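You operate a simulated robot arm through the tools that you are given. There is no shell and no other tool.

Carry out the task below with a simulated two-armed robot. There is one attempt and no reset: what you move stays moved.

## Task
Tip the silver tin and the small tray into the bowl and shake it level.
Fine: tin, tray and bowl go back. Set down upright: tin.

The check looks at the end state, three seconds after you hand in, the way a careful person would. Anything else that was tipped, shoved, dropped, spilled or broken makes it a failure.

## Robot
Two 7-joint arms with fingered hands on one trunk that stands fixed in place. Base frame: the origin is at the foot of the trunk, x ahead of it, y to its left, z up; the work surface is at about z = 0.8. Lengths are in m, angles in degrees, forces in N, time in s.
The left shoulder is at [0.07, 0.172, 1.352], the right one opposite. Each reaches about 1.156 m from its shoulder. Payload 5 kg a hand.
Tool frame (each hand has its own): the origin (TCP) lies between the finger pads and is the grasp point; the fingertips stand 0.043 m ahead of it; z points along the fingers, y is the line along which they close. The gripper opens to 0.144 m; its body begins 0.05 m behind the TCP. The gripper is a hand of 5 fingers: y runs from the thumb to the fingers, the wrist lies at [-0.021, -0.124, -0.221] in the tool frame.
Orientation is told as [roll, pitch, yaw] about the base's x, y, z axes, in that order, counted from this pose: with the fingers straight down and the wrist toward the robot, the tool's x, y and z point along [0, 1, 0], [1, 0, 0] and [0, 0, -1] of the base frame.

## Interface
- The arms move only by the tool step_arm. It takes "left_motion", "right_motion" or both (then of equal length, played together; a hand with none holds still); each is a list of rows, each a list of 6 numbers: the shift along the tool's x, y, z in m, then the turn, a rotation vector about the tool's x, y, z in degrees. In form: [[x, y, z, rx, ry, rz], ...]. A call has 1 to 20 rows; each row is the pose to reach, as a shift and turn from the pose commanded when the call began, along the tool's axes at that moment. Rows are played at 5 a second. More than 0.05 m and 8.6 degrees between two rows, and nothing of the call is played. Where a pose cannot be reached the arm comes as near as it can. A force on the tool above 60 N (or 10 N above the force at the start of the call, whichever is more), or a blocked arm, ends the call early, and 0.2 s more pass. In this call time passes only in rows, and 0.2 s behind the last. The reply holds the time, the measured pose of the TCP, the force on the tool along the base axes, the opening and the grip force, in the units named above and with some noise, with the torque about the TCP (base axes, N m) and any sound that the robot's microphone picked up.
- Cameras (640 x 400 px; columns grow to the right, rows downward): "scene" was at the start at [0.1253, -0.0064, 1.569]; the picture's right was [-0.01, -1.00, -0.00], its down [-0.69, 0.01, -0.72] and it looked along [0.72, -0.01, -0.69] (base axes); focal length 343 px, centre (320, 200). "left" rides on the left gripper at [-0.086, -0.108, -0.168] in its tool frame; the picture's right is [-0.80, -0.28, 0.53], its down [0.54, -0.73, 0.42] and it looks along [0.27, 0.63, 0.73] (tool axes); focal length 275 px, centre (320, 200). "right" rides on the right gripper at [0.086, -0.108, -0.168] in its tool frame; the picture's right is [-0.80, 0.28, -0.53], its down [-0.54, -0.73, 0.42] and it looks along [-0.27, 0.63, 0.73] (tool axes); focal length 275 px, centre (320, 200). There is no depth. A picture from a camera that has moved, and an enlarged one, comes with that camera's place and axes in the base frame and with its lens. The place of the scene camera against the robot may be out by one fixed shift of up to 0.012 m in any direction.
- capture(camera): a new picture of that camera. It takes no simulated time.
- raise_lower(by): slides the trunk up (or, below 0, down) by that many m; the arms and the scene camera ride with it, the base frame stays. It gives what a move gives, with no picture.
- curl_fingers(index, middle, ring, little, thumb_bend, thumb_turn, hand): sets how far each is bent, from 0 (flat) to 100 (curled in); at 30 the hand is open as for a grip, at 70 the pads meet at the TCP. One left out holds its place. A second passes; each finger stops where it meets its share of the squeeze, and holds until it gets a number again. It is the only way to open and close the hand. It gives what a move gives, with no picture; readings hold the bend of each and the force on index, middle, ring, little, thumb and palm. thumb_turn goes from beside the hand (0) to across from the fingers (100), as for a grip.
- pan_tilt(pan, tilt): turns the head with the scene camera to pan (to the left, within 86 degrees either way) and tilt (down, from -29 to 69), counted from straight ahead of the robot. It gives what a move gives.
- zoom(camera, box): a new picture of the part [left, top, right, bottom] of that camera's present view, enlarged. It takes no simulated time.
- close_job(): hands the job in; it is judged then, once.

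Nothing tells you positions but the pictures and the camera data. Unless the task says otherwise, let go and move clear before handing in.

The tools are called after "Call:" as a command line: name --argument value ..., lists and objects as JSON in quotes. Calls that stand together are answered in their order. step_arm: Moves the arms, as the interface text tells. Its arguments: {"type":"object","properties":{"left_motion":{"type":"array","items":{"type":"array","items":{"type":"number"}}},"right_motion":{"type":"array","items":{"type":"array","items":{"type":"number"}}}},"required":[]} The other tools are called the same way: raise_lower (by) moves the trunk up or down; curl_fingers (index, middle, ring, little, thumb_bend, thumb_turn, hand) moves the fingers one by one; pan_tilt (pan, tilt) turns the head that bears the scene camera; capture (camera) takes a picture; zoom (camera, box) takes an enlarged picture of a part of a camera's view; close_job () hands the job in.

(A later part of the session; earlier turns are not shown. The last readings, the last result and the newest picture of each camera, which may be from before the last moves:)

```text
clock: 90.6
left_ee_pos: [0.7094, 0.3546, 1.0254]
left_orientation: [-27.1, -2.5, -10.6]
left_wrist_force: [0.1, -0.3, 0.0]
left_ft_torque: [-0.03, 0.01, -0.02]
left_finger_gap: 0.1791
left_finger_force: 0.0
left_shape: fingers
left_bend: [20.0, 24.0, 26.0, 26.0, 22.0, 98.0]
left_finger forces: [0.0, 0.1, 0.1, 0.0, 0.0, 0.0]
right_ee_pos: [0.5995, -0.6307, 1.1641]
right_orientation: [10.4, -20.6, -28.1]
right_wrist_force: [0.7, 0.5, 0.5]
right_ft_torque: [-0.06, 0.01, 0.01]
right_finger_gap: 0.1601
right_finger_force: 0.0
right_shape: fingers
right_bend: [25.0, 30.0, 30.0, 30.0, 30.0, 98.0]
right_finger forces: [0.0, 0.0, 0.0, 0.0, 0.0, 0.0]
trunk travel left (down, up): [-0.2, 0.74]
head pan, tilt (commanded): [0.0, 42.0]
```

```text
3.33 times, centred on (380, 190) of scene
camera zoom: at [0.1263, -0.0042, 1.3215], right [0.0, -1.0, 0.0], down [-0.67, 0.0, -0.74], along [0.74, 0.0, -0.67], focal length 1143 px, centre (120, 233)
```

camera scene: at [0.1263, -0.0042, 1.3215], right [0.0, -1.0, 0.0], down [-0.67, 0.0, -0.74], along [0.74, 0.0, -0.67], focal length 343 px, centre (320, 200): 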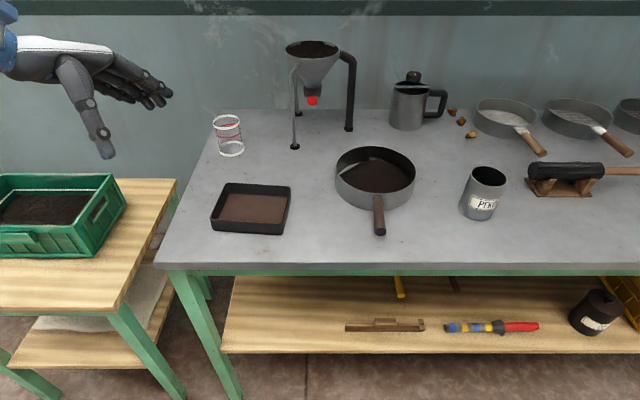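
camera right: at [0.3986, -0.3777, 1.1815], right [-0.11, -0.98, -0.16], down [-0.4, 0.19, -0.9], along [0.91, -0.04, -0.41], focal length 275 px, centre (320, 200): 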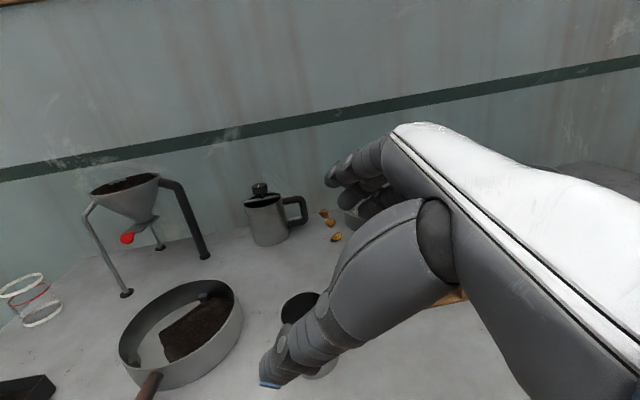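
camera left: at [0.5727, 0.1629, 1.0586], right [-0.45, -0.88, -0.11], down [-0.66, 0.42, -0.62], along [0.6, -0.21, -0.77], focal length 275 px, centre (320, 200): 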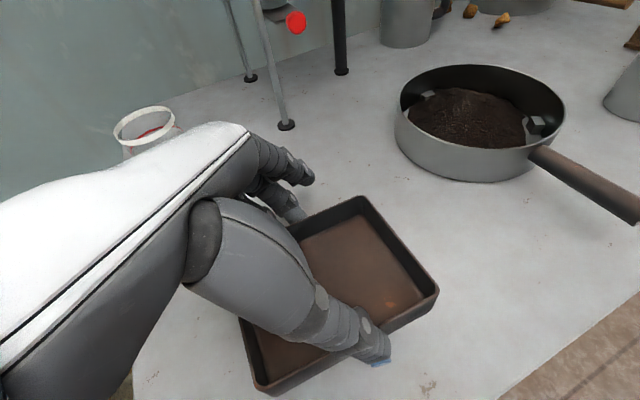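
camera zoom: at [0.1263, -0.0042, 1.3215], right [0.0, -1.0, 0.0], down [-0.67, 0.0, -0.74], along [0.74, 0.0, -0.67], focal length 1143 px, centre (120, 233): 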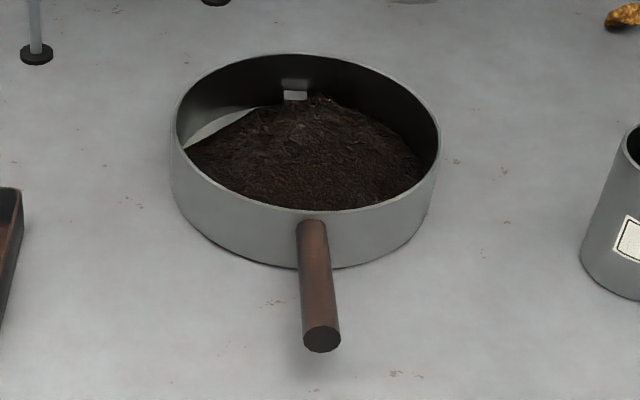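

The tray is back and empty; the bowl holds one mound that needs levelling. I'll take the bowl's handle from above with the right hand, so I first straighten the right hand with its fingers pointing down.

Call:
step_arm --right_motion '[[0, 0, 0, 6.8, -3.4, 0.6], [0, 0, 0, 13.7, -6.9, 1.2], [0, 0, 0, 20.5, -10.35, 1.87]]'

```text
clock: 91.4
left_ee_pos: [0.7104, 0.3534, 1.0262]
left_orientation: [-27.1, -2.5, -10.5]
left_wrist_force: [-0.8, 0.3, 0.0]
left_ft_torque: [-0.06, -0.01, 0.0]
left_finger_gap: 0.1792
left_finger_force: 0.0
left_shape: fingers
left_bend: [20.0, 24.0, 26.0, 26.0, 22.0, 98.0]
left_finger forces: [0.0, 0.0, 0.0, 0.0, 0.0, 0.0]
right_ee_pos: [0.5976, -0.6307, 1.1639]
right_orientation: [0.0, 0.0, -28.2]
right_wrist_force: [-0.1, 0.1, -0.1]
right_ft_torque: [-0.03, 0.01, -0.01]
right_finger_gap: 0.1603
right_finger_force: 0.0
right_shape: fingers
right_bend: [25.0, 30.0, 30.0, 30.0, 30.0, 98.0]
right_finger forces: [0.0, 0.0, 0.0, 0.0, 0.1, 0.0]
trunk travel left (down, up): [-0.2, 0.74]
head pan, tilt (commanded): [0.0, 42.0]
```

Call:
step_arm --right_motion '[[0.0387, -0.0168, 0.0, 0, 0, 5.3], [0.0775, -0.0336, 0.0, 0, 0, 10.7], [0.1162, -0.0504, 0.0, 0, 0, 16], [0.155, -0.0672, 0.0, 0, 0, 21.3], [0.1937, -0.084, 0.0, 0, 0, 26.7], [0.2325, -0.1009, 0.0, 0, 0, 32], [0.2712, -0.1177, 0.0, 0, 0, 37.3], [0.3099, -0.1345, 0.0, 0, 0, 42.7], [0.3487, -0.1513, 0.0, 0, 0, 48], [0.3874, -0.1681, 0.01, 0, 0, 53.3], [0.4262, -0.1849, 0.01, 0, 0, 58.7], [0.4649, -0.2017, 0.02, 0, 0, 64]]'

Call:
capture --camera "scene"

Call:
capture --camera "right"

```text
clock: 94.0
left_ee_pos: [0.7093, 0.353, 1.0236]
left_orientation: [-27.0, -2.3, -10.4]
left_wrist_force: [0.6, 0.1, 0.4]
left_ft_torque: [-0.02, 0.02, -0.05]
left_finger_gap: 0.1793
left_finger_force: 0.0
left_shape: fingers
left_bend: [20.0, 24.0, 26.0, 26.0, 22.0, 98.0]
left_finger forces: [0.1, 0.0, 0.0, 0.0, 0.0, 0.1]
right_ee_pos: [0.5995, -0.2234, 1.1153]
right_orientation: [0.4, 1.1, -91.9]
right_wrist_force: [0.8, 0.5, 0.7]
right_ft_torque: [-0.01, 0.03, -0.05]
right_finger_gap: 0.1604
right_finger_force: 0.0
right_shape: fingers
right_bend: [25.0, 30.0, 30.0, 30.0, 30.0, 98.0]
right_finger forces: [0.1, 0.0, 0.1, 0.1, 0.1, 0.0]
right hand out of reach, approached as far as the arm can: row 10, 11, 12
trunk travel left (down, up): [-0.2, 0.74]
head pan, tilt (commanded): [0.0, 42.0]
```

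```text
taken
camera scene: at [0.1275, -0.0047, 1.3213], right [0.0, -1.0, 0.0], down [-0.67, 0.0, -0.74], along [0.74, 0.0, -0.67], focal length 343 px, centre (320, 200)
```

scene: 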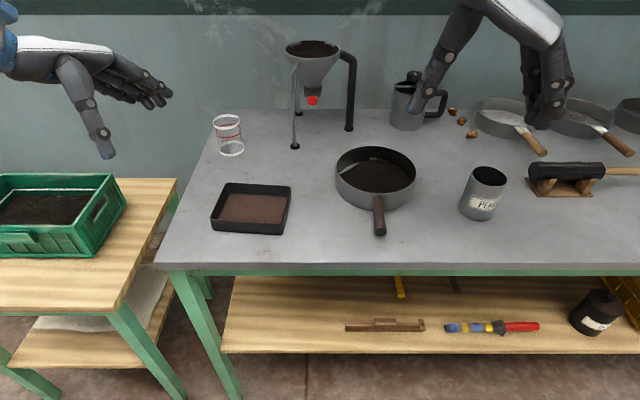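

```text
taken
camera right: at [0.6874, -0.1211, 1.2862], right [-0.81, -0.27, 0.52], down [-0.52, 0.75, -0.41], along [-0.28, -0.6, -0.75], focal length 275 px, centre (320, 200)
```

right: 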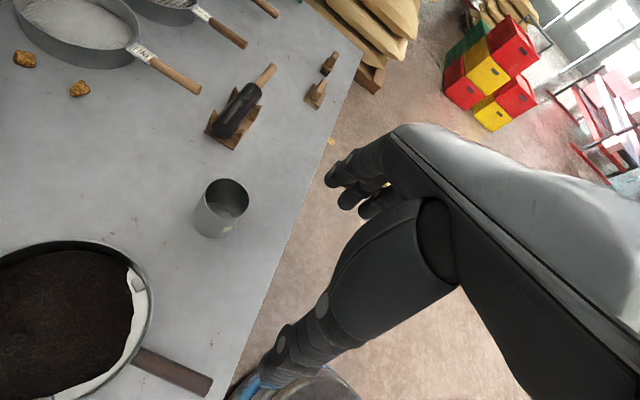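

The palm-left grip is out of the right arm's reach here. I'll try the other way round, turning the hand so the thumb is on the right of the handle and the wrist comes from the right.

Call:
step_arm --right_motion '[[0.002, 0.01, 0, 0, 0, -8.3], [0.004, 0.02, 0, 0, 0, -16.6], [0.006, 0.03, 0, 0, 0, -25], [0.009, 0.04, 0, 0, 0, -33.3], [0.011, 0.05, 0, 0, 0, -41.6], [0.013, 0.06, 0, 0, 0, -50], [0.015, 0.07, 0, 0, 0, -58.3], [0.017, 0.08, 0, 0, 0, -66.6], [0.019, 0.09, 0, 0, 0, -75], [0.021, 0.1, 0, 0, 0, -83.3], [0.0235, 0.1063, 0, 0, 0, -91.6]]'

Call:
step_arm --right_motion '[[0, 0, 0, 0, 0, -8], [0, 0, 0, 0, 0, -16], [0, 0, 0, 0, 0, -24], [0, 0, 0, 0, 0, -32], [0, 0, 0, 0, 0, -40], [0, 0, 0, 0, 0, -48], [0, 0, 0, 0, 0, -56], [0, 0, 0, 0, 0, -64], [0, 0, 0, 0, 0, -72], [0, 0, 0, 0, 0, -80], [0, 0, 0, 0, 0, -87]]'

Call:
capture --camera "scene"

Call:
capture --camera "right"

```text
clock: 96.4
left_ee_pos: [0.7103, 0.3528, 1.0253]
left_orientation: [-27.1, -2.4, -10.5]
left_wrist_force: [0.5, -0.7, -0.4]
left_ft_torque: [0.03, 0.01, 0.03]
left_finger_gap: 0.1795
left_finger_force: 0.0
left_shape: fingers
left_bend: [20.0, 24.0, 26.0, 26.0, 22.0, 98.0]
left_finger forces: [0.0, 0.0, 0.0, 0.1, 0.1, 0.1]
right_ee_pos: [0.6203, -0.3344, 1.1114]
right_orientation: [-0.1, 0.0, -0.4]
right_wrist_force: [0.3, 0.1, -1.0]
right_ft_torque: [0.04, 0.0, 0.0]
right_finger_gap: 0.1606
right_finger_force: 0.1
right_shape: fingers
right_bend: [25.0, 30.0, 30.0, 30.0, 30.0, 98.0]
right_finger forces: [0.0, 0.0, 0.0, 0.0, 0.0, 0.1]
trunk travel left (down, up): [-0.2, 0.74]
head pan, tilt (commanded): [0.0, 42.0]
```

```text
clock: 98.8
left_ee_pos: [0.7111, 0.3533, 1.0244]
left_orientation: [-27.0, -2.4, -10.5]
left_wrist_force: [1.3, 0.3, -0.2]
left_ft_torque: [-0.05, 0.07, -0.03]
left_finger_gap: 0.1792
left_finger_force: 0.0
left_shape: fingers
left_bend: [20.0, 24.0, 26.0, 26.0, 22.0, 98.0]
left_finger forces: [0.0, 0.0, 0.0, 0.0, 0.1, 0.0]
right_ee_pos: [0.4317, -0.0746, 1.1104]
right_orientation: [-1.8, 2.1, 77.2]
right_wrist_force: [-0.1, 0.3, -0.4]
right_ft_torque: [-0.02, 0.04, -0.03]
right_finger_gap: 0.1605
right_finger_force: 0.1
right_shape: fingers
right_bend: [25.0, 30.0, 30.0, 30.0, 30.0, 98.0]
right_finger forces: [0.0, 0.1, 0.0, 0.0, 0.0, 0.1]
right hand out of reach, approached as far as the arm can: row 5, 6, 7, 8, 9, 10, 11
trunk travel left (down, up): [-0.2, 0.74]
head pan, tilt (commanded): [0.0, 42.0]
```

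```text
taken
camera scene: at [0.1276, -0.0046, 1.3212], right [0.0, -1.0, 0.0], down [-0.67, 0.0, -0.74], along [0.74, 0.0, -0.67], focal length 343 px, centre (320, 200)
```

scene: 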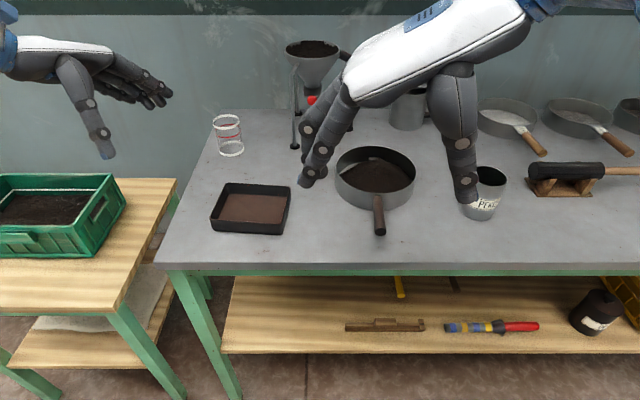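

```text
taken
camera right: at [0.3198, -0.1546, 1.2775], right [0.83, 0.12, 0.55], down [0.38, -0.84, -0.38], along [0.42, 0.52, -0.75], focal length 275 px, centre (320, 200)
```

right: 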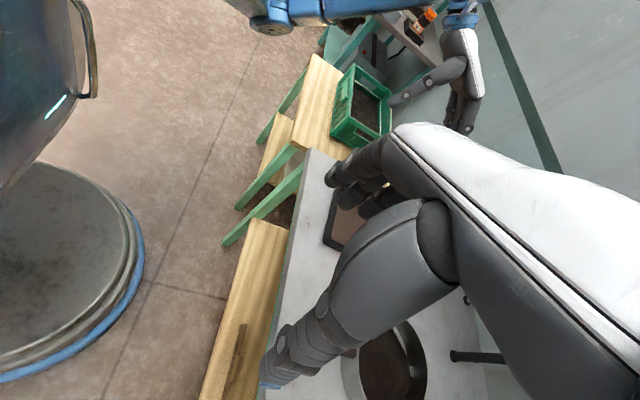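

That way round is out of reach as well. A higher trunk lets the forearm come down steeply, which should make the palm-left grip possible, so I bring the hand back to neutral and then raise the trunk.

Call:
step_arm --right_motion '[[-0.022, -0.019, -0.002, 0, 0, 7], [-0.044, -0.038, -0.004, 0, 0, 14], [-0.065, -0.056, -0.006, 0, 0, 21], [-0.087, -0.075, -0.008, 0, 0, 28], [-0.109, -0.094, -0.01, 0, 0, 35], [-0.131, -0.113, -0.012, 0, 0, 42], [-0.153, -0.132, -0.014, 0, 0, 49], [-0.175, -0.151, -0.016, 0, 0, 56], [-0.196, -0.169, -0.018, 0, 0, 63], [-0.218, -0.188, -0.02, 0, 0, 70], [-0.24, -0.207, -0.02, 0, 0, 77]]'

Call:
raise_lower --by 0.35

Call:
pan_tilt --pan -8 --tilt 52

Call:
capture --camera "scene"

```text
clock: 101.2
left_ee_pos: [0.7097, 0.3536, 1.0252]
left_orientation: [-27.0, -2.4, -10.5]
left_wrist_force: [0.4, 0.5, -0.3]
left_ft_torque: [-0.02, 0.05, -0.02]
left_finger_gap: 0.1798
left_finger_force: 0.1
left_shape: fingers
left_bend: [20.0, 24.0, 26.0, 26.0, 22.0, 98.0]
left_finger forces: [0.0, 0.1, 0.0, 0.0, 0.0, 0.2]
right_ee_pos: [0.6163, -0.3214, 1.1517]
right_orientation: [-2.4, -1.4, 0.2]
right_wrist_force: [0.6, 0.7, -0.3]
right_ft_torque: [-0.02, 0.01, 0.01]
right_finger_gap: 0.1608
right_finger_force: 0.0
right_shape: fingers
right_bend: [25.0, 30.0, 30.0, 30.0, 30.0, 98.0]
right_finger forces: [0.1, 0.0, 0.0, 0.0, 0.0, 0.1]
trunk travel left (down, up): [-0.2, 0.74]
head pan, tilt (commanded): [0.0, 42.0]
```

```text
clock: 104.6
left_ee_pos: [0.7095, 0.3527, 1.3753]
left_orientation: [-26.9, -2.5, -10.5]
left_wrist_force: [0.3, 0.7, 0.0]
left_ft_torque: [-0.01, 0.02, -0.01]
left_finger_gap: 0.1792
left_finger_force: 0.2
left_shape: fingers
left_bend: [20.0, 24.0, 26.0, 26.0, 22.0, 98.0]
left_finger forces: [0.1, 0.1, 0.1, 0.0, 0.0, 0.0]
right_ee_pos: [0.6157, -0.3208, 1.5016]
right_orientation: [-2.4, -1.4, 0.3]
right_wrist_force: [1.2, 0.3, 0.4]
right_ft_torque: [0.03, -0.01, 0.0]
right_finger_gap: 0.16
right_finger_force: 0.1
right_shape: fingers
right_bend: [25.0, 30.0, 30.0, 30.0, 30.0, 98.0]
right_finger forces: [0.1, 0.0, 0.0, 0.1, 0.1, 0.0]
trunk travel left (down, up): [-0.55, 0.39]
head pan, tilt (commanded): [0.0, 42.0]
```

```text
clock: 105.3
left_ee_pos: [0.7092, 0.3538, 1.3748]
left_orientation: [-27.0, -2.5, -10.4]
left_wrist_force: [0.8, 0.4, 0.3]
left_ft_torque: [-0.01, 0.01, 0.01]
left_finger_gap: 0.1794
left_finger_force: 0.0
left_shape: fingers
left_bend: [20.0, 24.0, 26.0, 26.0, 22.0, 98.0]
left_finger forces: [0.0, 0.0, 0.0, 0.1, 0.0, 0.1]
right_ee_pos: [0.6153, -0.3201, 1.5011]
right_orientation: [-2.4, -1.5, 0.3]
right_wrist_force: [0.0, -0.4, 0.2]
right_ft_torque: [-0.02, 0.0, -0.01]
right_finger_gap: 0.1604
right_finger_force: 0.0
right_shape: fingers
right_bend: [25.0, 30.0, 30.0, 30.0, 30.0, 98.0]
right_finger forces: [0.0, 0.0, 0.0, 0.0, 0.0, 0.0]
trunk travel left (down, up): [-0.55, 0.39]
head pan, tilt (commanded): [-8.0, 52.0]
```

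```text
taken
camera scene: at [0.1174, -0.0158, 1.6576], right [-0.14, -0.99, 0.0], down [-0.78, 0.11, -0.62], along [0.61, -0.09, -0.79], focal length 343 px, centre (320, 200)
```

scene: 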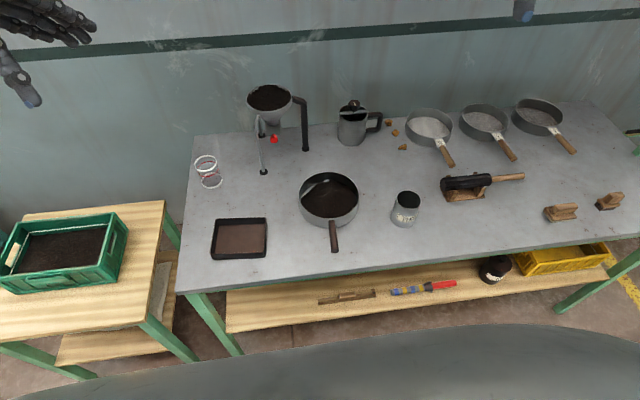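

Good overview from up here; everything else is undisturbed. I look closely at the bowl, its handle and the tin's inside.

Call:
zoom --camera "scene" --box '[280, 160, 380, 260]'

Call:
zoom --camera "scene" --box '[370, 175, 440, 235]'

```text
4.00 times, centred on (330, 210) of scene
camera zoom: at [0.1174, -0.0158, 1.6576], right [-0.14, -0.99, 0.0], down [-0.78, 0.11, -0.62], along [0.61, -0.09, -0.79], focal length 1372 px, centre (280, 160)
```

zoom: 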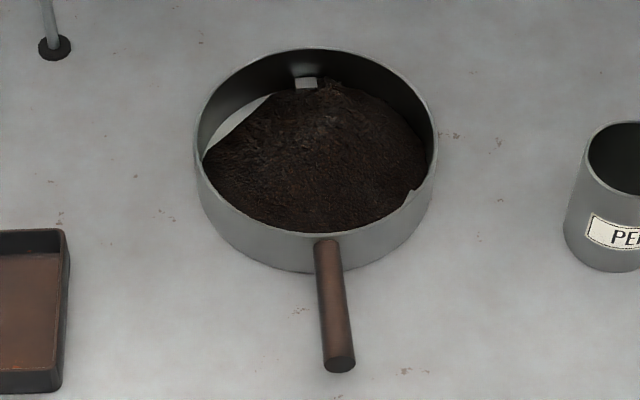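

```text
6.67 times, centred on (405, 205) of scene
camera zoom: at [0.1174, -0.0158, 1.6576], right [-0.14, -0.99, 0.0], down [-0.78, 0.11, -0.62], along [0.61, -0.09, -0.79], focal length 2287 px, centre (-247, 167)
```

zoom: 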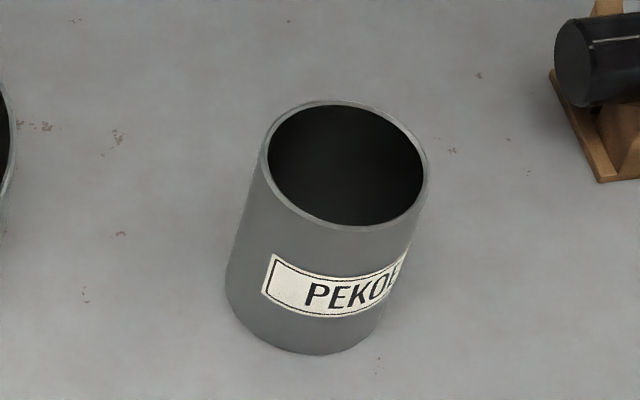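

The tin is empty and upright. The handle runs from about (0.687, -0.128) to (0.589, -0.120) at height 0.824. I now try the palm-left turn with the higher shoulder while coming down part of the way.

Call:
step_arm --right_motion '[[0.013, 0.002, 0.032, 0, 2.4, 8.4], [0.026, 0.004, 0.064, 0, 2.4, 16.8], [0.04, 0.006, 0.095, 0, 2.4, 25.2], [0.054, 0.008, 0.127, 0, 2.4, 33.6], [0.067, 0.01, 0.159, 0, 2.4, 42], [0.08, 0.012, 0.19, 0, 2.4, 50.4], [0.094, 0.014, 0.222, 0, 2.4, 58.8], [0.107, 0.016, 0.254, 0, 2.4, 67.2], [0.12, 0.018, 0.286, 0, 2.4, 75.6], [0.135, 0.02, 0.318, 0, 2.4, 84], [0.15, 0.02, 0.35, 0, 2.4, 92]]'

Call:
capture --camera "scene"

Call:
capture --camera "right"

```text
refused: row 1 steps farther than a row can; nothing moved
```

```text
taken
camera scene: at [0.1174, -0.0158, 1.6576], right [-0.14, -0.99, 0.0], down [-0.78, 0.11, -0.62], along [0.61, -0.09, -0.79], focal length 343 px, centre (320, 200)
```

scene: 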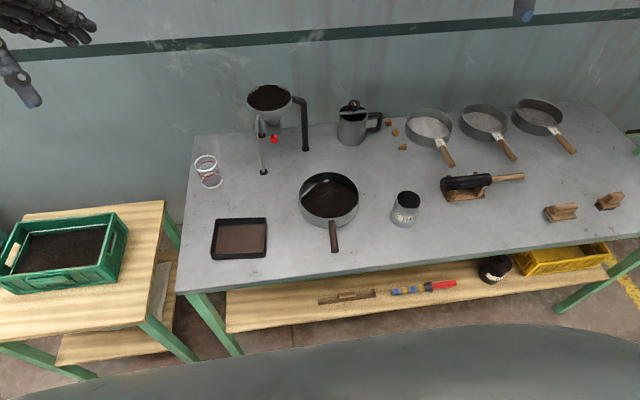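

```text
taken
camera right: at [0.5027, -0.2282, 1.663], right [0.27, -0.77, 0.57], down [-0.71, -0.56, -0.42], along [0.65, -0.3, -0.7], focal length 275 px, centre (320, 200)
```

right: 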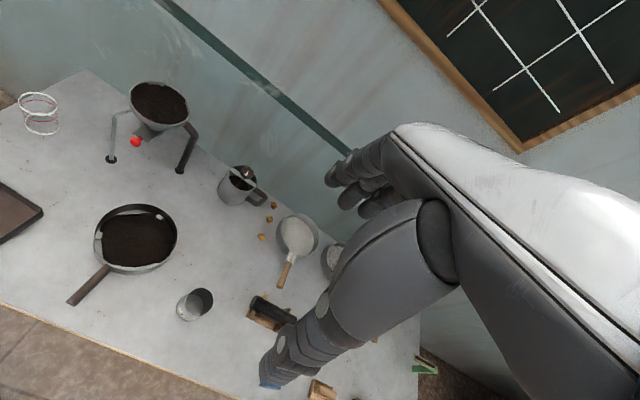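

The first row's turn was slightly over the limit; I resend it with smaller steps.

Call:
step_arm --right_motion '[[0.012, 0.002, 0.029, 0, 0.2, 7.7], [0.025, 0.003, 0.058, 0, 0.4, 15.4], [0.037, 0.005, 0.087, 0, 0.6, 23], [0.05, 0.007, 0.117, 0, 0.8, 30.7], [0.062, 0.008, 0.146, 0, 1.0, 38.4], [0.075, 0.01, 0.175, 0, 1.2, 46], [0.087, 0.012, 0.204, 0, 1.4, 53.7], [0.1, 0.013, 0.233, 0, 1.6, 61.4], [0.112, 0.015, 0.262, 0, 1.8, 69], [0.125, 0.017, 0.292, 0, 2.0, 76.7], [0.137, 0.018, 0.321, 0, 2.2, 84.4], [0.15, 0.02, 0.35, 0, 2.4, 92]]'

Call:
capture --camera "scene"

Call:
capture --camera "right"

```text
clock: 107.9
left_ee_pos: [0.7102, 0.3524, 1.3756]
left_orientation: [-27.0, -2.4, -10.5]
left_wrist_force: [-0.5, -0.3, 0.0]
left_ft_torque: [0.0, 0.01, 0.02]
left_finger_gap: 0.1794
left_finger_force: 0.1
left_shape: fingers
left_bend: [20.0, 24.0, 26.0, 26.0, 22.0, 98.0]
left_finger forces: [0.0, 0.0, 0.0, 0.1, 0.0, 0.0]
right_ee_pos: [0.6175, -0.2527, 1.1802]
right_orientation: [3.2, -0.5, -91.9]
right_wrist_force: [-0.5, -0.1, -1.1]
right_ft_torque: [0.01, -0.02, -0.01]
right_finger_gap: 0.1605
right_finger_force: 0.0
right_shape: fingers
right_bend: [25.0, 30.0, 30.0, 30.0, 30.0, 98.0]
right_finger forces: [0.0, 0.0, 0.0, 0.1, 0.0, 0.0]
right hand out of reach, approached as far as the arm can: row 10, 11, 12
trunk travel left (down, up): [-0.55, 0.39]
head pan, tilt (commanded): [-8.0, 52.0]
```

```text
taken
camera scene: at [0.1182, -0.0161, 1.6575], right [-0.14, -0.99, 0.0], down [-0.78, 0.11, -0.61], along [0.61, -0.09, -0.79], focal length 343 px, centre (320, 200)
```

scene: 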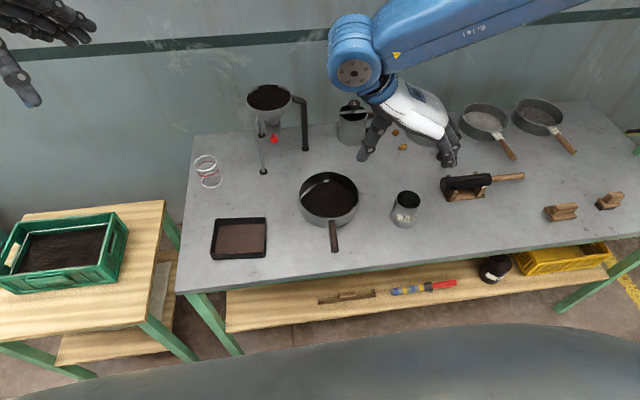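

```text
taken
camera right: at [0.6983, -0.145, 1.351], right [-0.83, -0.25, 0.49], down [-0.5, 0.74, -0.46], along [-0.25, -0.63, -0.74], focal length 275 px, centre (320, 200)
```

right: 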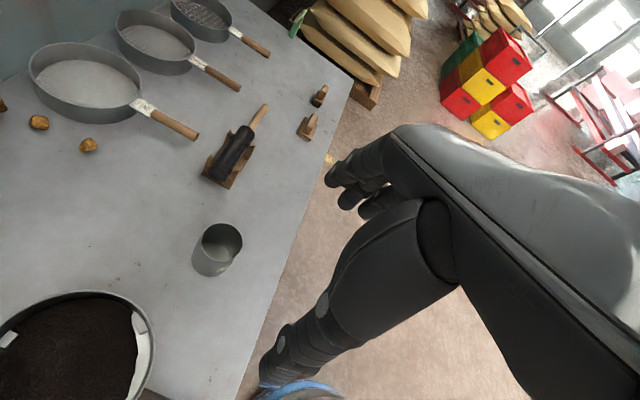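

Still short of the handle at this yaw. Pointing the fingers forward along the handle eases the wrist, so I try the same grip with the hand tipped about 25 degrees forward.

Call:
step_arm --right_motion '[[0.002, -0.024, 0.01, 0, 5, 0], [0.003, -0.048, 0.03, 0, 10, 0], [0.005, -0.072, 0.06, 0, 15, 0], [0.006, -0.096, 0.09, 0, 20, 0], [0.008, -0.12, 0.12, 0, 25, 0]]'

Call:
capture --camera "scene"

```text
clock: 109.1
left_ee_pos: [0.7093, 0.3536, 1.3753]
left_orientation: [-27.1, -2.6, -10.6]
left_wrist_force: [0.3, -0.3, -0.1]
left_ft_torque: [-0.01, 0.01, -0.02]
left_finger_gap: 0.1793
left_finger_force: 0.0
left_shape: fingers
left_bend: [20.0, 24.0, 26.0, 26.0, 22.0, 98.0]
left_finger forces: [0.1, 0.0, 0.0, 0.0, 0.1, 0.0]
right_ee_pos: [0.6144, -0.2651, 1.1604]
right_orientation: [28.1, -0.5, -91.5]
right_wrist_force: [0.1, -0.2, -0.4]
right_ft_torque: [0.0, -0.01, -0.04]
right_finger_gap: 0.1604
right_finger_force: 0.1
right_shape: fingers
right_bend: [25.0, 30.0, 30.0, 30.0, 30.0, 98.0]
right_finger forces: [0.0, 0.0, 0.1, 0.0, 0.1, 0.1]
right hand out of reach, approached as far as the arm can: row 1, 2, 3, 4, 5
trunk travel left (down, up): [-0.55, 0.39]
head pan, tilt (commanded): [-8.0, 52.0]
```

```text
taken
camera scene: at [0.1174, -0.016, 1.6576], right [-0.14, -0.99, 0.0], down [-0.78, 0.11, -0.62], along [0.61, -0.09, -0.79], focal length 343 px, centre (320, 200)
```

scene: 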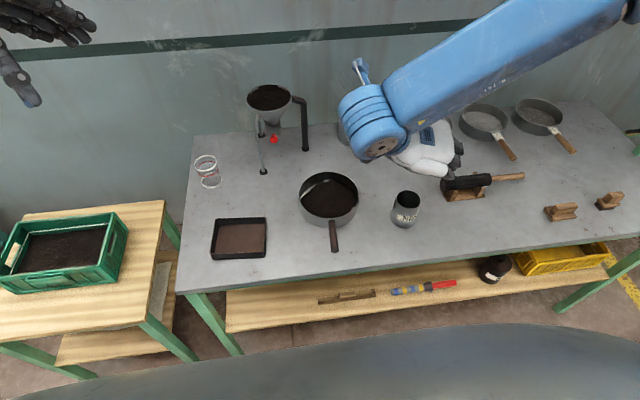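

The right arm can't take the handle this way. The left arm crossing over from the left should meet it more naturally, so I park the right arm to the right and straighten the left hand.

Call:
step_arm --right_motion '[[0.007, 0.02, -0.013, 0, -7, 0], [0.014, 0.04, -0.026, 0, -14, 0], [0.021, 0.06, -0.04, 0, -21, 0], [0.028, 0.08, -0.053, 0, -28, 0]]' --left_motion '[[0, 0, 0, 0.6, 6.7, 0], [0, 0, 0, 1.2, 13.5, 0], [0, 0, 0, 1.8, 20.2, 0], [0, 0, 0, 2.4, 27, 0]]'

Call:
step_arm --right_motion '[[0, 0.022, -0.005, 0, 0, -7.7], [0, 0.045, -0.01, 0, 0, -15.3], [0, 0.067, -0.015, 0, 0, -23], [0, 0.09, -0.02, 0, 0, -30.7], [0, 0.112, -0.025, 0, 0, -38.3], [0, 0.135, -0.03, 0, 0, -46], [0, 0.157, -0.035, 0, 0, -53.7], [0, 0.18, -0.04, 0, 0, -61.3], [0, 0.202, -0.045, 0, 0, -69], [0, 0.225, -0.05, 0, 0, -76.7], [0, 0.247, -0.05, 0, 0, -84.3], [0, 0.27, -0.05, 0, 0, -91.5]]'

Call:
capture --camera "scene"

```text
clock: 110.1
left_ee_pos: [0.7101, 0.3516, 1.3762]
left_orientation: [0.1, -0.1, -11.1]
left_wrist_force: [-0.4, -0.6, 0.1]
left_ft_torque: [0.02, -0.02, -0.01]
left_finger_gap: 0.1795
left_finger_force: 0.2
left_shape: fingers
left_bend: [20.0, 24.0, 26.0, 26.0, 22.0, 98.0]
left_finger forces: [0.0, 0.0, 0.0, 0.0, 0.0, 0.0]
right_ee_pos: [0.6182, -0.3462, 1.2173]
right_orientation: [-0.1, -0.7, -91.8]
right_wrist_force: [-0.5, -0.1, -0.1]
right_ft_torque: [0.05, -0.01, 0.0]
right_finger_gap: 0.1607
right_finger_force: 0.1
right_shape: fingers
right_bend: [25.0, 30.0, 30.0, 30.0, 30.0, 98.0]
right_finger forces: [0.1, 0.0, 0.1, 0.1, 0.0, 0.0]
trunk travel left (down, up): [-0.55, 0.39]
head pan, tilt (commanded): [-8.0, 52.0]
```

```text
clock: 112.7
left_ee_pos: [0.7093, 0.3514, 1.3749]
left_orientation: [0.0, -0.1, -11.0]
left_wrist_force: [0.2, -0.5, 0.5]
left_ft_torque: [0.08, 0.0, 0.01]
left_finger_gap: 0.1794
left_finger_force: 0.0
left_shape: fingers
left_bend: [20.0, 24.0, 26.0, 26.0, 22.0, 98.0]
left_finger forces: [0.1, 0.0, 0.1, 0.1, 0.1, 0.1]
right_ee_pos: [0.6087, -0.6176, 1.2712]
right_orientation: [-0.6, -0.1, -0.1]
right_wrist_force: [-0.7, -1.0, -0.1]
right_ft_torque: [0.06, -0.03, 0.0]
right_finger_gap: 0.1604
right_finger_force: 0.1
right_shape: fingers
right_bend: [25.0, 30.0, 30.0, 30.0, 30.0, 98.0]
right_finger forces: [0.0, 0.0, 0.0, 0.0, 0.0, 0.0]
trunk travel left (down, up): [-0.55, 0.39]
head pan, tilt (commanded): [-8.0, 52.0]
```

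```text
taken
camera scene: at [0.1169, -0.0184, 1.6576], right [-0.14, -0.99, 0.0], down [-0.78, 0.11, -0.62], along [0.61, -0.08, -0.79], focal length 343 px, centre (320, 200)
```

scene: 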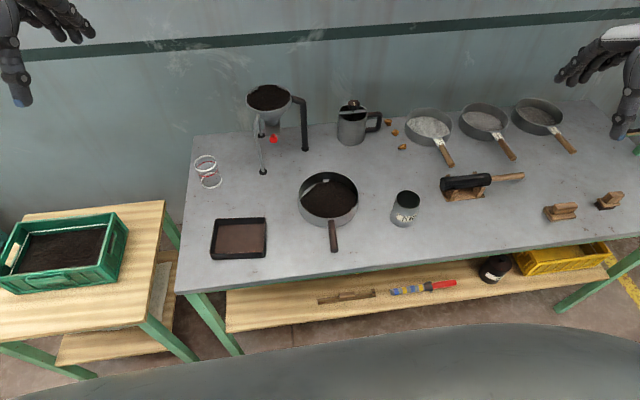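

Call:
step_arm --left_motion '[[-0.04, 0.002, 0.023, 0, 0, 6.7], [-0.08, 0.004, 0.046, 0, 0, 13.3], [-0.12, 0.006, 0.069, 0, 0, 20], [-0.16, 0.007, 0.092, 0, 0, 26.7], [-0.2, 0.009, 0.115, 0, 0, 33.3], [-0.24, 0.011, 0.137, 0, 0, 40], [-0.281, 0.013, 0.16, 0, 0, 46.7], [-0.321, 0.015, 0.183, 0, 0, 53.3], [-0.361, 0.017, 0.206, 0, 0, 60], [-0.401, 0.019, 0.229, 0, 0, 66.7], [-0.441, 0.02, 0.252, 0, 0, 73.3], [-0.481, 0.0222, 0.275, 0, 0, 80]]'

Call:
capture --camera "scene"

Call:
capture --camera "left"

```text
clock: 115.3
left_ee_pos: [0.6412, -0.1261, 1.1025]
left_orientation: [0.1, 0.1, -91.0]
left_wrist_force: [0.6, -0.2, 0.5]
left_ft_torque: [0.03, 0.03, 0.02]
left_finger_gap: 0.1795
left_finger_force: 0.1
left_shape: fingers
left_bend: [20.0, 24.0, 26.0, 26.0, 22.0, 98.0]
left_finger forces: [0.0, 0.1, 0.0, 0.0, 0.0, 0.1]
right_ee_pos: [0.6099, -0.617, 1.2704]
right_orientation: [-0.7, 0.0, -0.3]
right_wrist_force: [0.7, -1.3, -0.7]
right_ft_torque: [0.05, -0.01, 0.0]
right_finger_gap: 0.1606
right_finger_force: 0.1
right_shape: fingers
right_bend: [25.0, 30.0, 30.0, 30.0, 30.0, 98.0]
right_finger forces: [0.0, 0.0, 0.0, 0.1, 0.0, 0.0]
trunk travel left (down, up): [-0.55, 0.39]
head pan, tilt (commanded): [-8.0, 52.0]
```

```text
taken
camera scene: at [0.1179, -0.0192, 1.6575], right [-0.14, -0.99, 0.0], down [-0.78, 0.11, -0.61], along [0.61, -0.08, -0.79], focal length 343 px, centre (320, 200)
```

scene: 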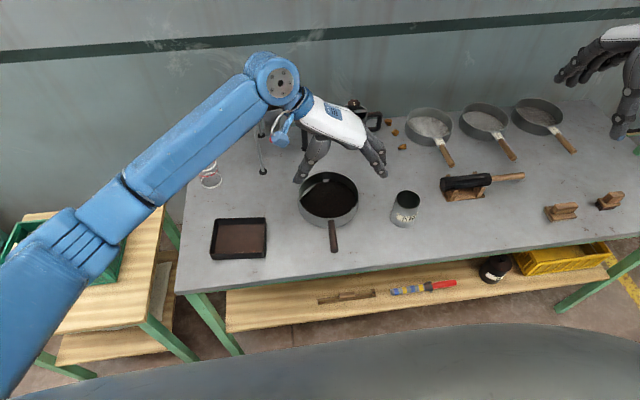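

```text
taken
camera left: at [0.5552, -0.0164, 1.2699], right [-0.79, 0.3, -0.54], down [0.56, 0.72, -0.42], along [0.26, -0.63, -0.73], focal length 275 px, centre (320, 200)
```

left: 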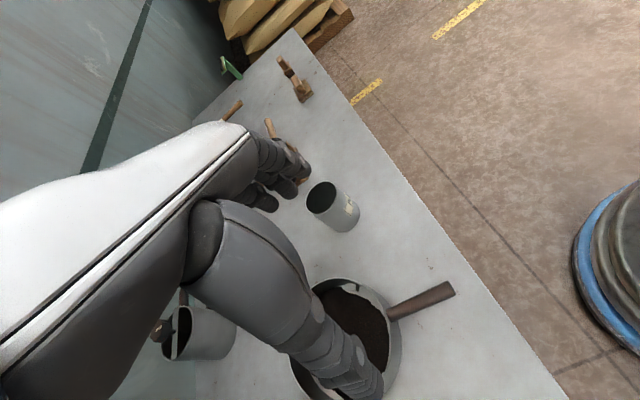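

The left hand reaches straight above the handle easily. I zoom in to measure the handle's exact line.

Call:
zoom --camera "left" --box '[280, 240, 480, 400]'

Call:
zoom --camera "scene" --box '[280, 160, 380, 260]'

```text
2.50 times, centred on (380, 320) of left
camera zoom: at [0.5552, -0.0164, 1.2699], right [-0.79, 0.3, -0.54], down [0.56, 0.72, -0.42], along [0.26, -0.63, -0.73], focal length 688 px, centre (170, -100)
```

zoom: 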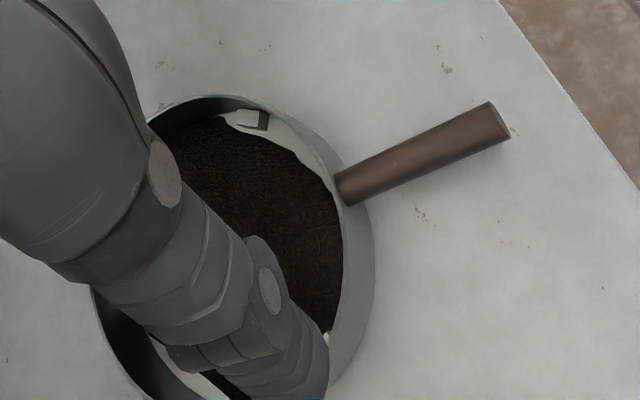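

```text
4.00 times, centred on (330, 210) of scene
camera zoom: at [0.1179, -0.0192, 1.6575], right [-0.14, -0.99, 0.0], down [-0.78, 0.11, -0.61], along [0.61, -0.08, -0.79], focal length 1372 px, centre (280, 160)
```

zoom: 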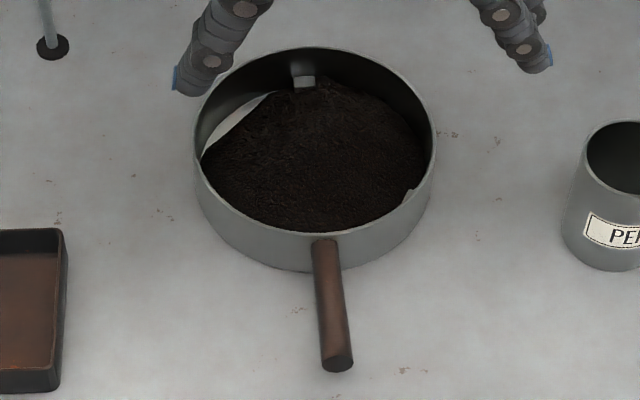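

The handle runs from about (0.681, -0.127) to (0.577, -0.121), about 2 cm thick and near height 0.828. I pre-shape the left hand to a gap of about 6 cm and come down above the handle's middle.

Call:
curl_fingers --hand "left" --index 54 --middle 54 --ring 54 --little 54 --thumb_bend 54

Call:
step_arm --left_motion '[[-0.004, 0, 0.04, 0, 0, 0.5], [-0.008, -0.001, 0.08, 0, 0, 1.0], [-0.012, -0.001, 0.12, 0, 0, 1.5], [-0.016, -0.002, 0.16, 0, 0, 2.0], [-0.019, -0.002, 0.1925, 0, 0, 2.3]]'

Call:
capture --camera "left"

Call:
zoom --camera "scene" --box '[270, 130, 400, 270]'

```text
clock: 116.3
left_ee_pos: [0.6406, -0.1246, 1.1033]
left_orientation: [0.2, 0.0, -91.2]
left_wrist_force: [-0.2, 0.3, 0.7]
left_ft_torque: [-0.03, 0.0, 0.01]
left_finger_gap: 0.0648
left_finger_force: 0.0
left_shape: fingers
left_bend: [54.0, 54.0, 54.0, 54.0, 54.0, 98.0]
left_finger forces: [0.1, 0.0, 0.0, 0.2, 0.1, 0.1]
right_ee_pos: [0.6089, -0.615, 1.2725]
right_orientation: [-0.8, 0.0, -0.2]
right_wrist_force: [0.2, 0.3, -0.6]
right_ft_torque: [-0.06, 0.01, 0.01]
right_finger_gap: 0.1606
right_finger_force: 0.0
right_shape: fingers
right_bend: [25.0, 30.0, 30.0, 30.0, 30.0, 98.0]
right_finger forces: [0.0, 0.0, 0.1, 0.1, 0.0, 0.0]
trunk travel left (down, up): [-0.55, 0.39]
head pan, tilt (commanded): [-8.0, 52.0]
```

```text
clock: 117.5
left_ee_pos: [0.6239, -0.121, 0.9085]
left_orientation: [0.1, 0.0, -93.3]
left_wrist_force: [-0.1, 0.0, 0.3]
left_ft_torque: [0.0, -0.01, 0.0]
left_finger_gap: 0.0645
left_finger_force: 0.1
left_shape: fingers
left_bend: [54.0, 54.0, 54.0, 54.0, 54.0, 98.0]
left_finger forces: [0.0, 0.0, 0.1, 0.1, 0.0, 0.0]
right_ee_pos: [0.6093, -0.615, 1.2714]
right_orientation: [-0.8, 0.0, -0.2]
right_wrist_force: [0.0, 0.0, 0.9]
right_ft_torque: [0.0, -0.03, 0.02]
right_finger_gap: 0.1602
right_finger_force: 0.1
right_shape: fingers
right_bend: [25.0, 30.0, 30.0, 30.0, 30.0, 98.0]
right_finger forces: [0.0, 0.0, 0.0, 0.1, 0.0, 0.0]
trunk travel left (down, up): [-0.55, 0.39]
head pan, tilt (commanded): [-8.0, 52.0]
```

```text
taken
camera left: at [0.5419, -0.0071, 1.0759], right [-0.78, 0.33, -0.54], down [0.59, 0.69, -0.42], along [0.23, -0.64, -0.73], focal length 275 px, centre (320, 200)
```

left: 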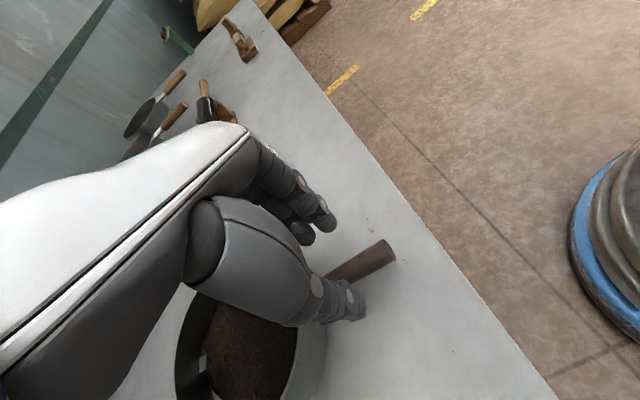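

```text
2.86 times, centred on (335, 200) of scene
camera zoom: at [0.1175, -0.016, 1.6576], right [-0.14, -0.99, 0.0], down [-0.78, 0.11, -0.62], along [0.61, -0.09, -0.79], focal length 980 px, centre (277, 200)
```

zoom: 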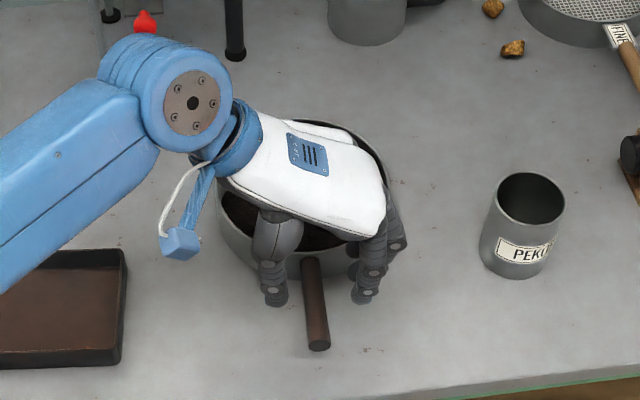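

Call:
step_arm --left_motion '[[0, 0.001, 0.015, 0, 0, 0], [-0.001, 0.002, 0.03, 0, 0, 0], [-0.002, 0.0025, 0.042, 0, 0, 0]]'

Call:
capture --camera "left"

Call:
zoom --camera "scene" --box '[290, 170, 380, 260]'

```text
clock: 118.3
left_ee_pos: [0.6211, -0.1212, 0.8671]
left_orientation: [0.1, 0.0, -93.3]
left_wrist_force: [-1.2, -0.8, 2.6]
left_ft_torque: [-0.12, -0.18, -0.13]
left_finger_gap: 0.0646
left_finger_force: 1.3
left_shape: fingers
left_bend: [54.0, 54.0, 54.0, 54.0, 54.0, 98.0]
left_finger forces: [0.0, 0.0, 0.0, 2.4, 0.0, 0.1]
right_ee_pos: [0.6062, -0.6142, 1.2732]
right_orientation: [-0.8, 0.0, -0.2]
right_wrist_force: [0.3, -0.1, 0.0]
right_ft_torque: [0.01, -0.02, 0.01]
right_finger_gap: 0.1601
right_finger_force: 0.1
right_shape: fingers
right_bend: [25.0, 30.0, 30.0, 30.0, 30.0, 98.0]
right_finger forces: [0.1, 0.1, 0.1, 0.1, 0.0, 0.1]
trunk travel left (down, up): [-0.55, 0.39]
head pan, tilt (commanded): [-8.0, 52.0]
```

```text
taken
camera left: at [0.5399, -0.0077, 1.0342], right [-0.78, 0.33, -0.54], down [0.59, 0.69, -0.42], along [0.23, -0.64, -0.73], focal length 275 px, centre (320, 200)
```

left: 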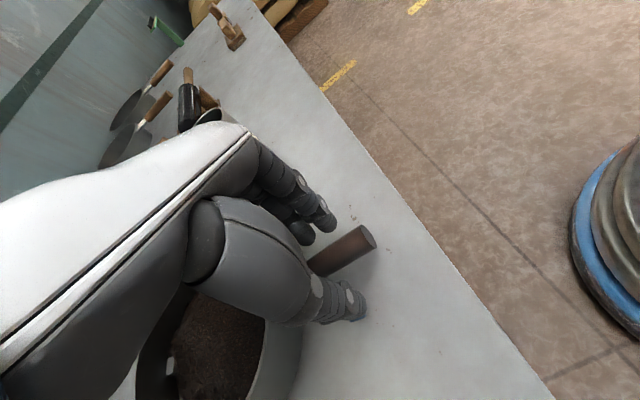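

```text
4.44 times, centred on (335, 215) of scene
camera zoom: at [0.1164, -0.0163, 1.6577], right [-0.14, -0.99, 0.0], down [-0.78, 0.11, -0.62], along [0.61, -0.09, -0.79], focal length 1524 px, centre (253, 133)
```

zoom: 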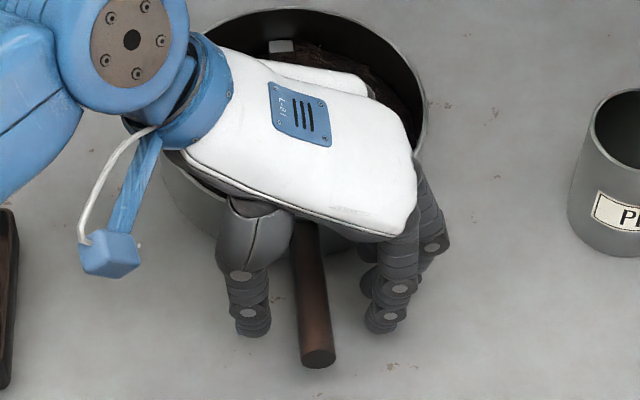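

The little finger brushed the bowl's rim; the finger row sits further towards the bowl than I assumed. I lift 1.5 cm, move 3 cm back along the handle, and look again.

Call:
step_arm --left_motion '[[0, 0, -0.015, 0, 0, 0], [-0.015, -0.001, -0.015, 0, 0, 0], [-0.03, -0.0015, -0.015, 0, 0, 0]]'

Call:
zoom --camera "scene" --box '[280, 160, 380, 260]'

Call:
zoom --camera "left" --box '[200, 150, 420, 350]'

```text
clock: 119.1
left_ee_pos: [0.5879, -0.1193, 0.8817]
left_orientation: [0.2, 0.0, -93.4]
left_wrist_force: [-0.2, -0.9, -0.5]
left_ft_torque: [0.02, -0.06, 0.0]
left_finger_gap: 0.0649
left_finger_force: 0.2
left_shape: fingers
left_bend: [54.0, 54.0, 54.0, 54.0, 54.0, 98.0]
left_finger forces: [0.1, 0.0, 0.0, 0.1, 0.0, 0.0]
right_ee_pos: [0.608, -0.6158, 1.2716]
right_orientation: [-0.8, -0.1, -0.2]
right_wrist_force: [0.8, -0.2, 0.4]
right_ft_torque: [-0.04, 0.02, 0.02]
right_finger_gap: 0.1605
right_finger_force: 0.1
right_shape: fingers
right_bend: [25.0, 30.0, 30.0, 30.0, 30.0, 98.0]
right_finger forces: [0.1, 0.1, 0.0, 0.1, 0.0, 0.1]
trunk travel left (down, up): [-0.55, 0.39]
head pan, tilt (commanded): [-8.0, 52.0]
```

```text
4.00 times, centred on (330, 210) of scene
camera zoom: at [0.1166, -0.0158, 1.6576], right [-0.14, -0.99, 0.0], down [-0.78, 0.11, -0.62], along [0.61, -0.09, -0.79], focal length 1372 px, centre (280, 160)
```

zoom: 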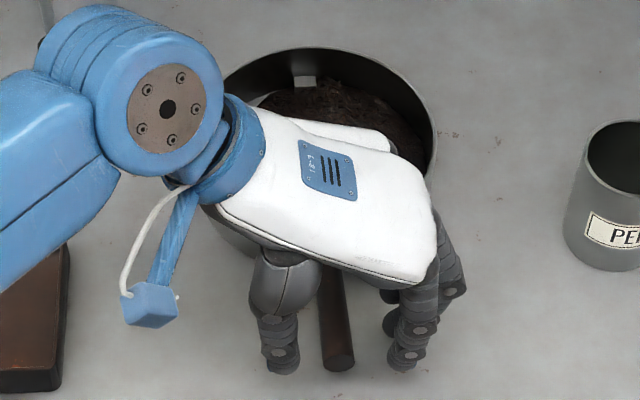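

```text
2.00 times, centred on (310, 250) of left
camera zoom: at [0.5075, -0.0053, 1.0489], right [-0.78, 0.33, -0.54], down [0.59, 0.69, -0.42], along [0.23, -0.64, -0.73], focal length 551 px, centre (340, 100)
```

zoom: 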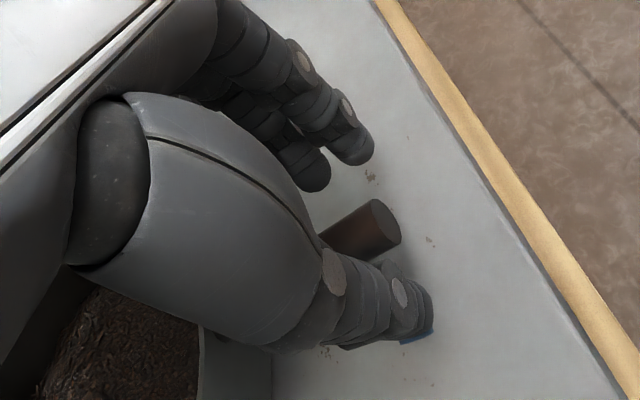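

The handle now lies centrally between thumb and fingers, with the bowl unmoved. I lower in two steps with force checks.

Call:
step_arm --left_motion '[[0, 0.001, 0.01, 0, 0, 0], [0, 0.001, 0.02, 0, 0, 0], [0, 0.001, 0.026, 0, 0, 0]]'

Call:
zoom --camera "left" --box '[200, 150, 420, 350]'

Call:
zoom --camera "scene" --box '[280, 160, 380, 260]'

```text
clock: 119.9
left_ee_pos: [0.591, -0.1215, 0.8548]
left_orientation: [0.0, 0.0, -93.3]
left_wrist_force: [0.8, -0.4, -0.3]
left_ft_torque: [0.03, -0.03, -0.02]
left_finger_gap: 0.0646
left_finger_force: 0.0
left_shape: fingers
left_bend: [54.0, 54.0, 54.0, 54.0, 54.0, 98.0]
left_finger forces: [0.1, 0.0, 0.0, 0.1, 0.1, 0.1]
right_ee_pos: [0.6086, -0.6162, 1.2719]
right_orientation: [-0.8, 0.0, -0.2]
right_wrist_force: [0.3, -0.1, 0.2]
right_ft_torque: [-0.03, 0.0, 0.03]
right_finger_gap: 0.1606
right_finger_force: 0.0
right_shape: fingers
right_bend: [25.0, 30.0, 30.0, 30.0, 30.0, 98.0]
right_finger forces: [0.0, 0.1, 0.0, 0.0, 0.0, 0.0]
trunk travel left (down, up): [-0.55, 0.39]
head pan, tilt (commanded): [-8.0, 52.0]
```

```text
2.00 times, centred on (310, 250) of left
camera zoom: at [0.5084, -0.007, 1.0217], right [-0.78, 0.33, -0.54], down [0.58, 0.69, -0.42], along [0.23, -0.64, -0.73], focal length 551 px, centre (340, 100)
```

zoom: 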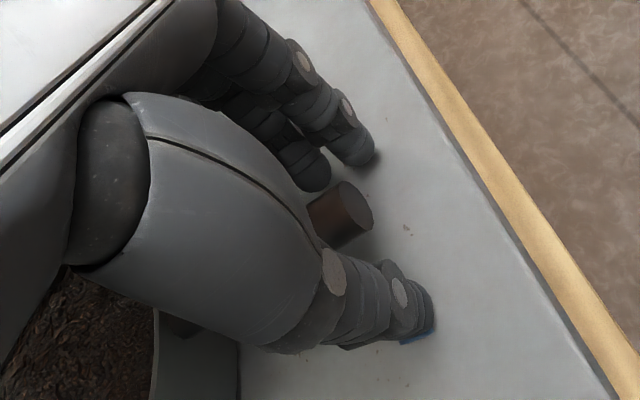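

```text
4.00 times, centred on (330, 210) of scene
camera zoom: at [0.1175, -0.0162, 1.6575], right [-0.14, -0.99, 0.0], down [-0.78, 0.11, -0.62], along [0.61, -0.09, -0.79], focal length 1372 px, centre (280, 160)
```

zoom: 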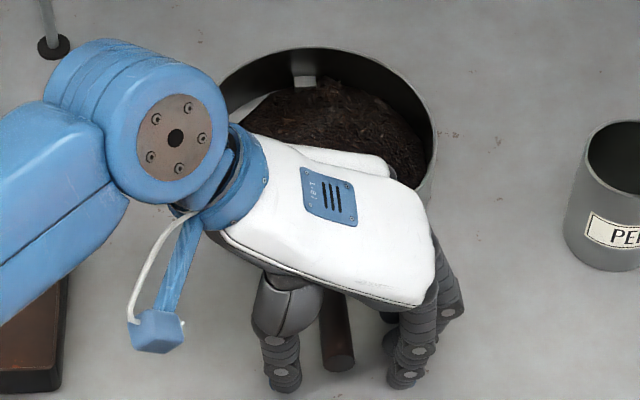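

Call:
step_arm --left_motion '[[0.006, 0, 0.002, 0, 0, 0], [0.011, 0, 0.006, 0, 0, 0]]'

Call:
curl_fingers --hand "left" --index 60 --middle 60 --ring 60 --little 60 --thumb_bend 60

Call:
zoom --camera "left" --box '[200, 150, 420, 350]'

Call:
zoom --camera "scene" --box '[280, 160, 380, 260]'

```text
clock: 120.5
left_ee_pos: [0.6015, -0.1231, 0.85]
left_orientation: [0.2, 0.0, -93.3]
left_wrist_force: [-0.3, 0.1, 2.6]
left_ft_torque: [-0.14, 0.0, -0.01]
left_finger_gap: 0.0644
left_finger_force: 0.9
left_shape: fingers
left_bend: [54.0, 54.0, 54.0, 54.0, 54.0, 98.0]
left_finger forces: [0.0, 2.5, 0.0, 0.0, 0.0, 0.0]
right_ee_pos: [0.6078, -0.6146, 1.2736]
right_orientation: [-0.7, -0.1, -0.3]
right_wrist_force: [-0.8, 0.4, 0.0]
right_ft_torque: [-0.03, -0.01, -0.01]
right_finger_gap: 0.1604
right_finger_force: 0.1
right_shape: fingers
right_bend: [25.0, 30.0, 30.0, 30.0, 30.0, 98.0]
right_finger forces: [0.0, 0.0, 0.0, 0.1, 0.0, 0.0]
trunk travel left (down, up): [-0.55, 0.39]
head pan, tilt (commanded): [-8.0, 52.0]
```

```text
clock: 121.5
left_ee_pos: [0.6003, -0.1218, 0.8492]
left_orientation: [0.0, 0.0, -93.3]
left_wrist_force: [-0.2, 0.1, 0.2]
left_ft_torque: [0.01, 0.01, -0.01]
left_finger_gap: 0.0434
left_finger_force: 0.0
left_shape: fingers
left_bend: [60.0, 60.0, 60.0, 60.0, 60.0, 98.0]
left_finger forces: [0.0, 0.0, 0.0, 0.0, 0.0, 0.1]
right_ee_pos: [0.6094, -0.6152, 1.272]
right_orientation: [-0.8, 0.0, -0.2]
right_wrist_force: [-0.7, -0.1, 0.1]
right_ft_torque: [-0.02, 0.0, 0.01]
right_finger_gap: 0.1602
right_finger_force: 0.0
right_shape: fingers
right_bend: [25.0, 30.0, 30.0, 30.0, 30.0, 98.0]
right_finger forces: [0.0, 0.0, 0.0, 0.1, 0.1, 0.0]
trunk travel left (down, up): [-0.55, 0.39]
head pan, tilt (commanded): [-8.0, 52.0]
```

```text
2.00 times, centred on (310, 250) of left
camera zoom: at [0.5193, -0.0081, 1.0161], right [-0.78, 0.33, -0.54], down [0.59, 0.69, -0.42], along [0.23, -0.64, -0.73], focal length 551 px, centre (340, 100)
```

zoom: 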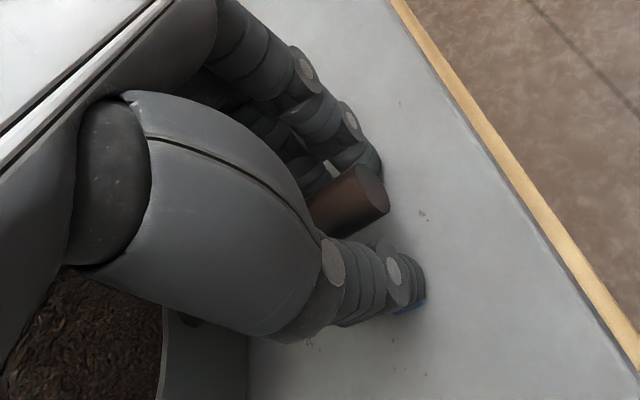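

```text
4.00 times, centred on (330, 210) of scene
camera zoom: at [0.1174, -0.0161, 1.6575], right [-0.14, -0.99, 0.0], down [-0.78, 0.11, -0.62], along [0.61, -0.09, -0.79], focal length 1372 px, centre (280, 160)
```

zoom: 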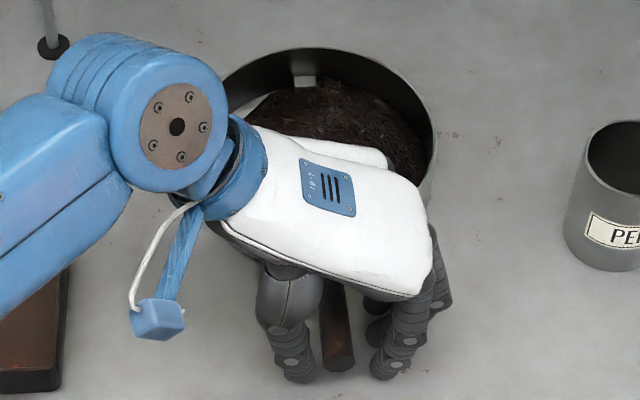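

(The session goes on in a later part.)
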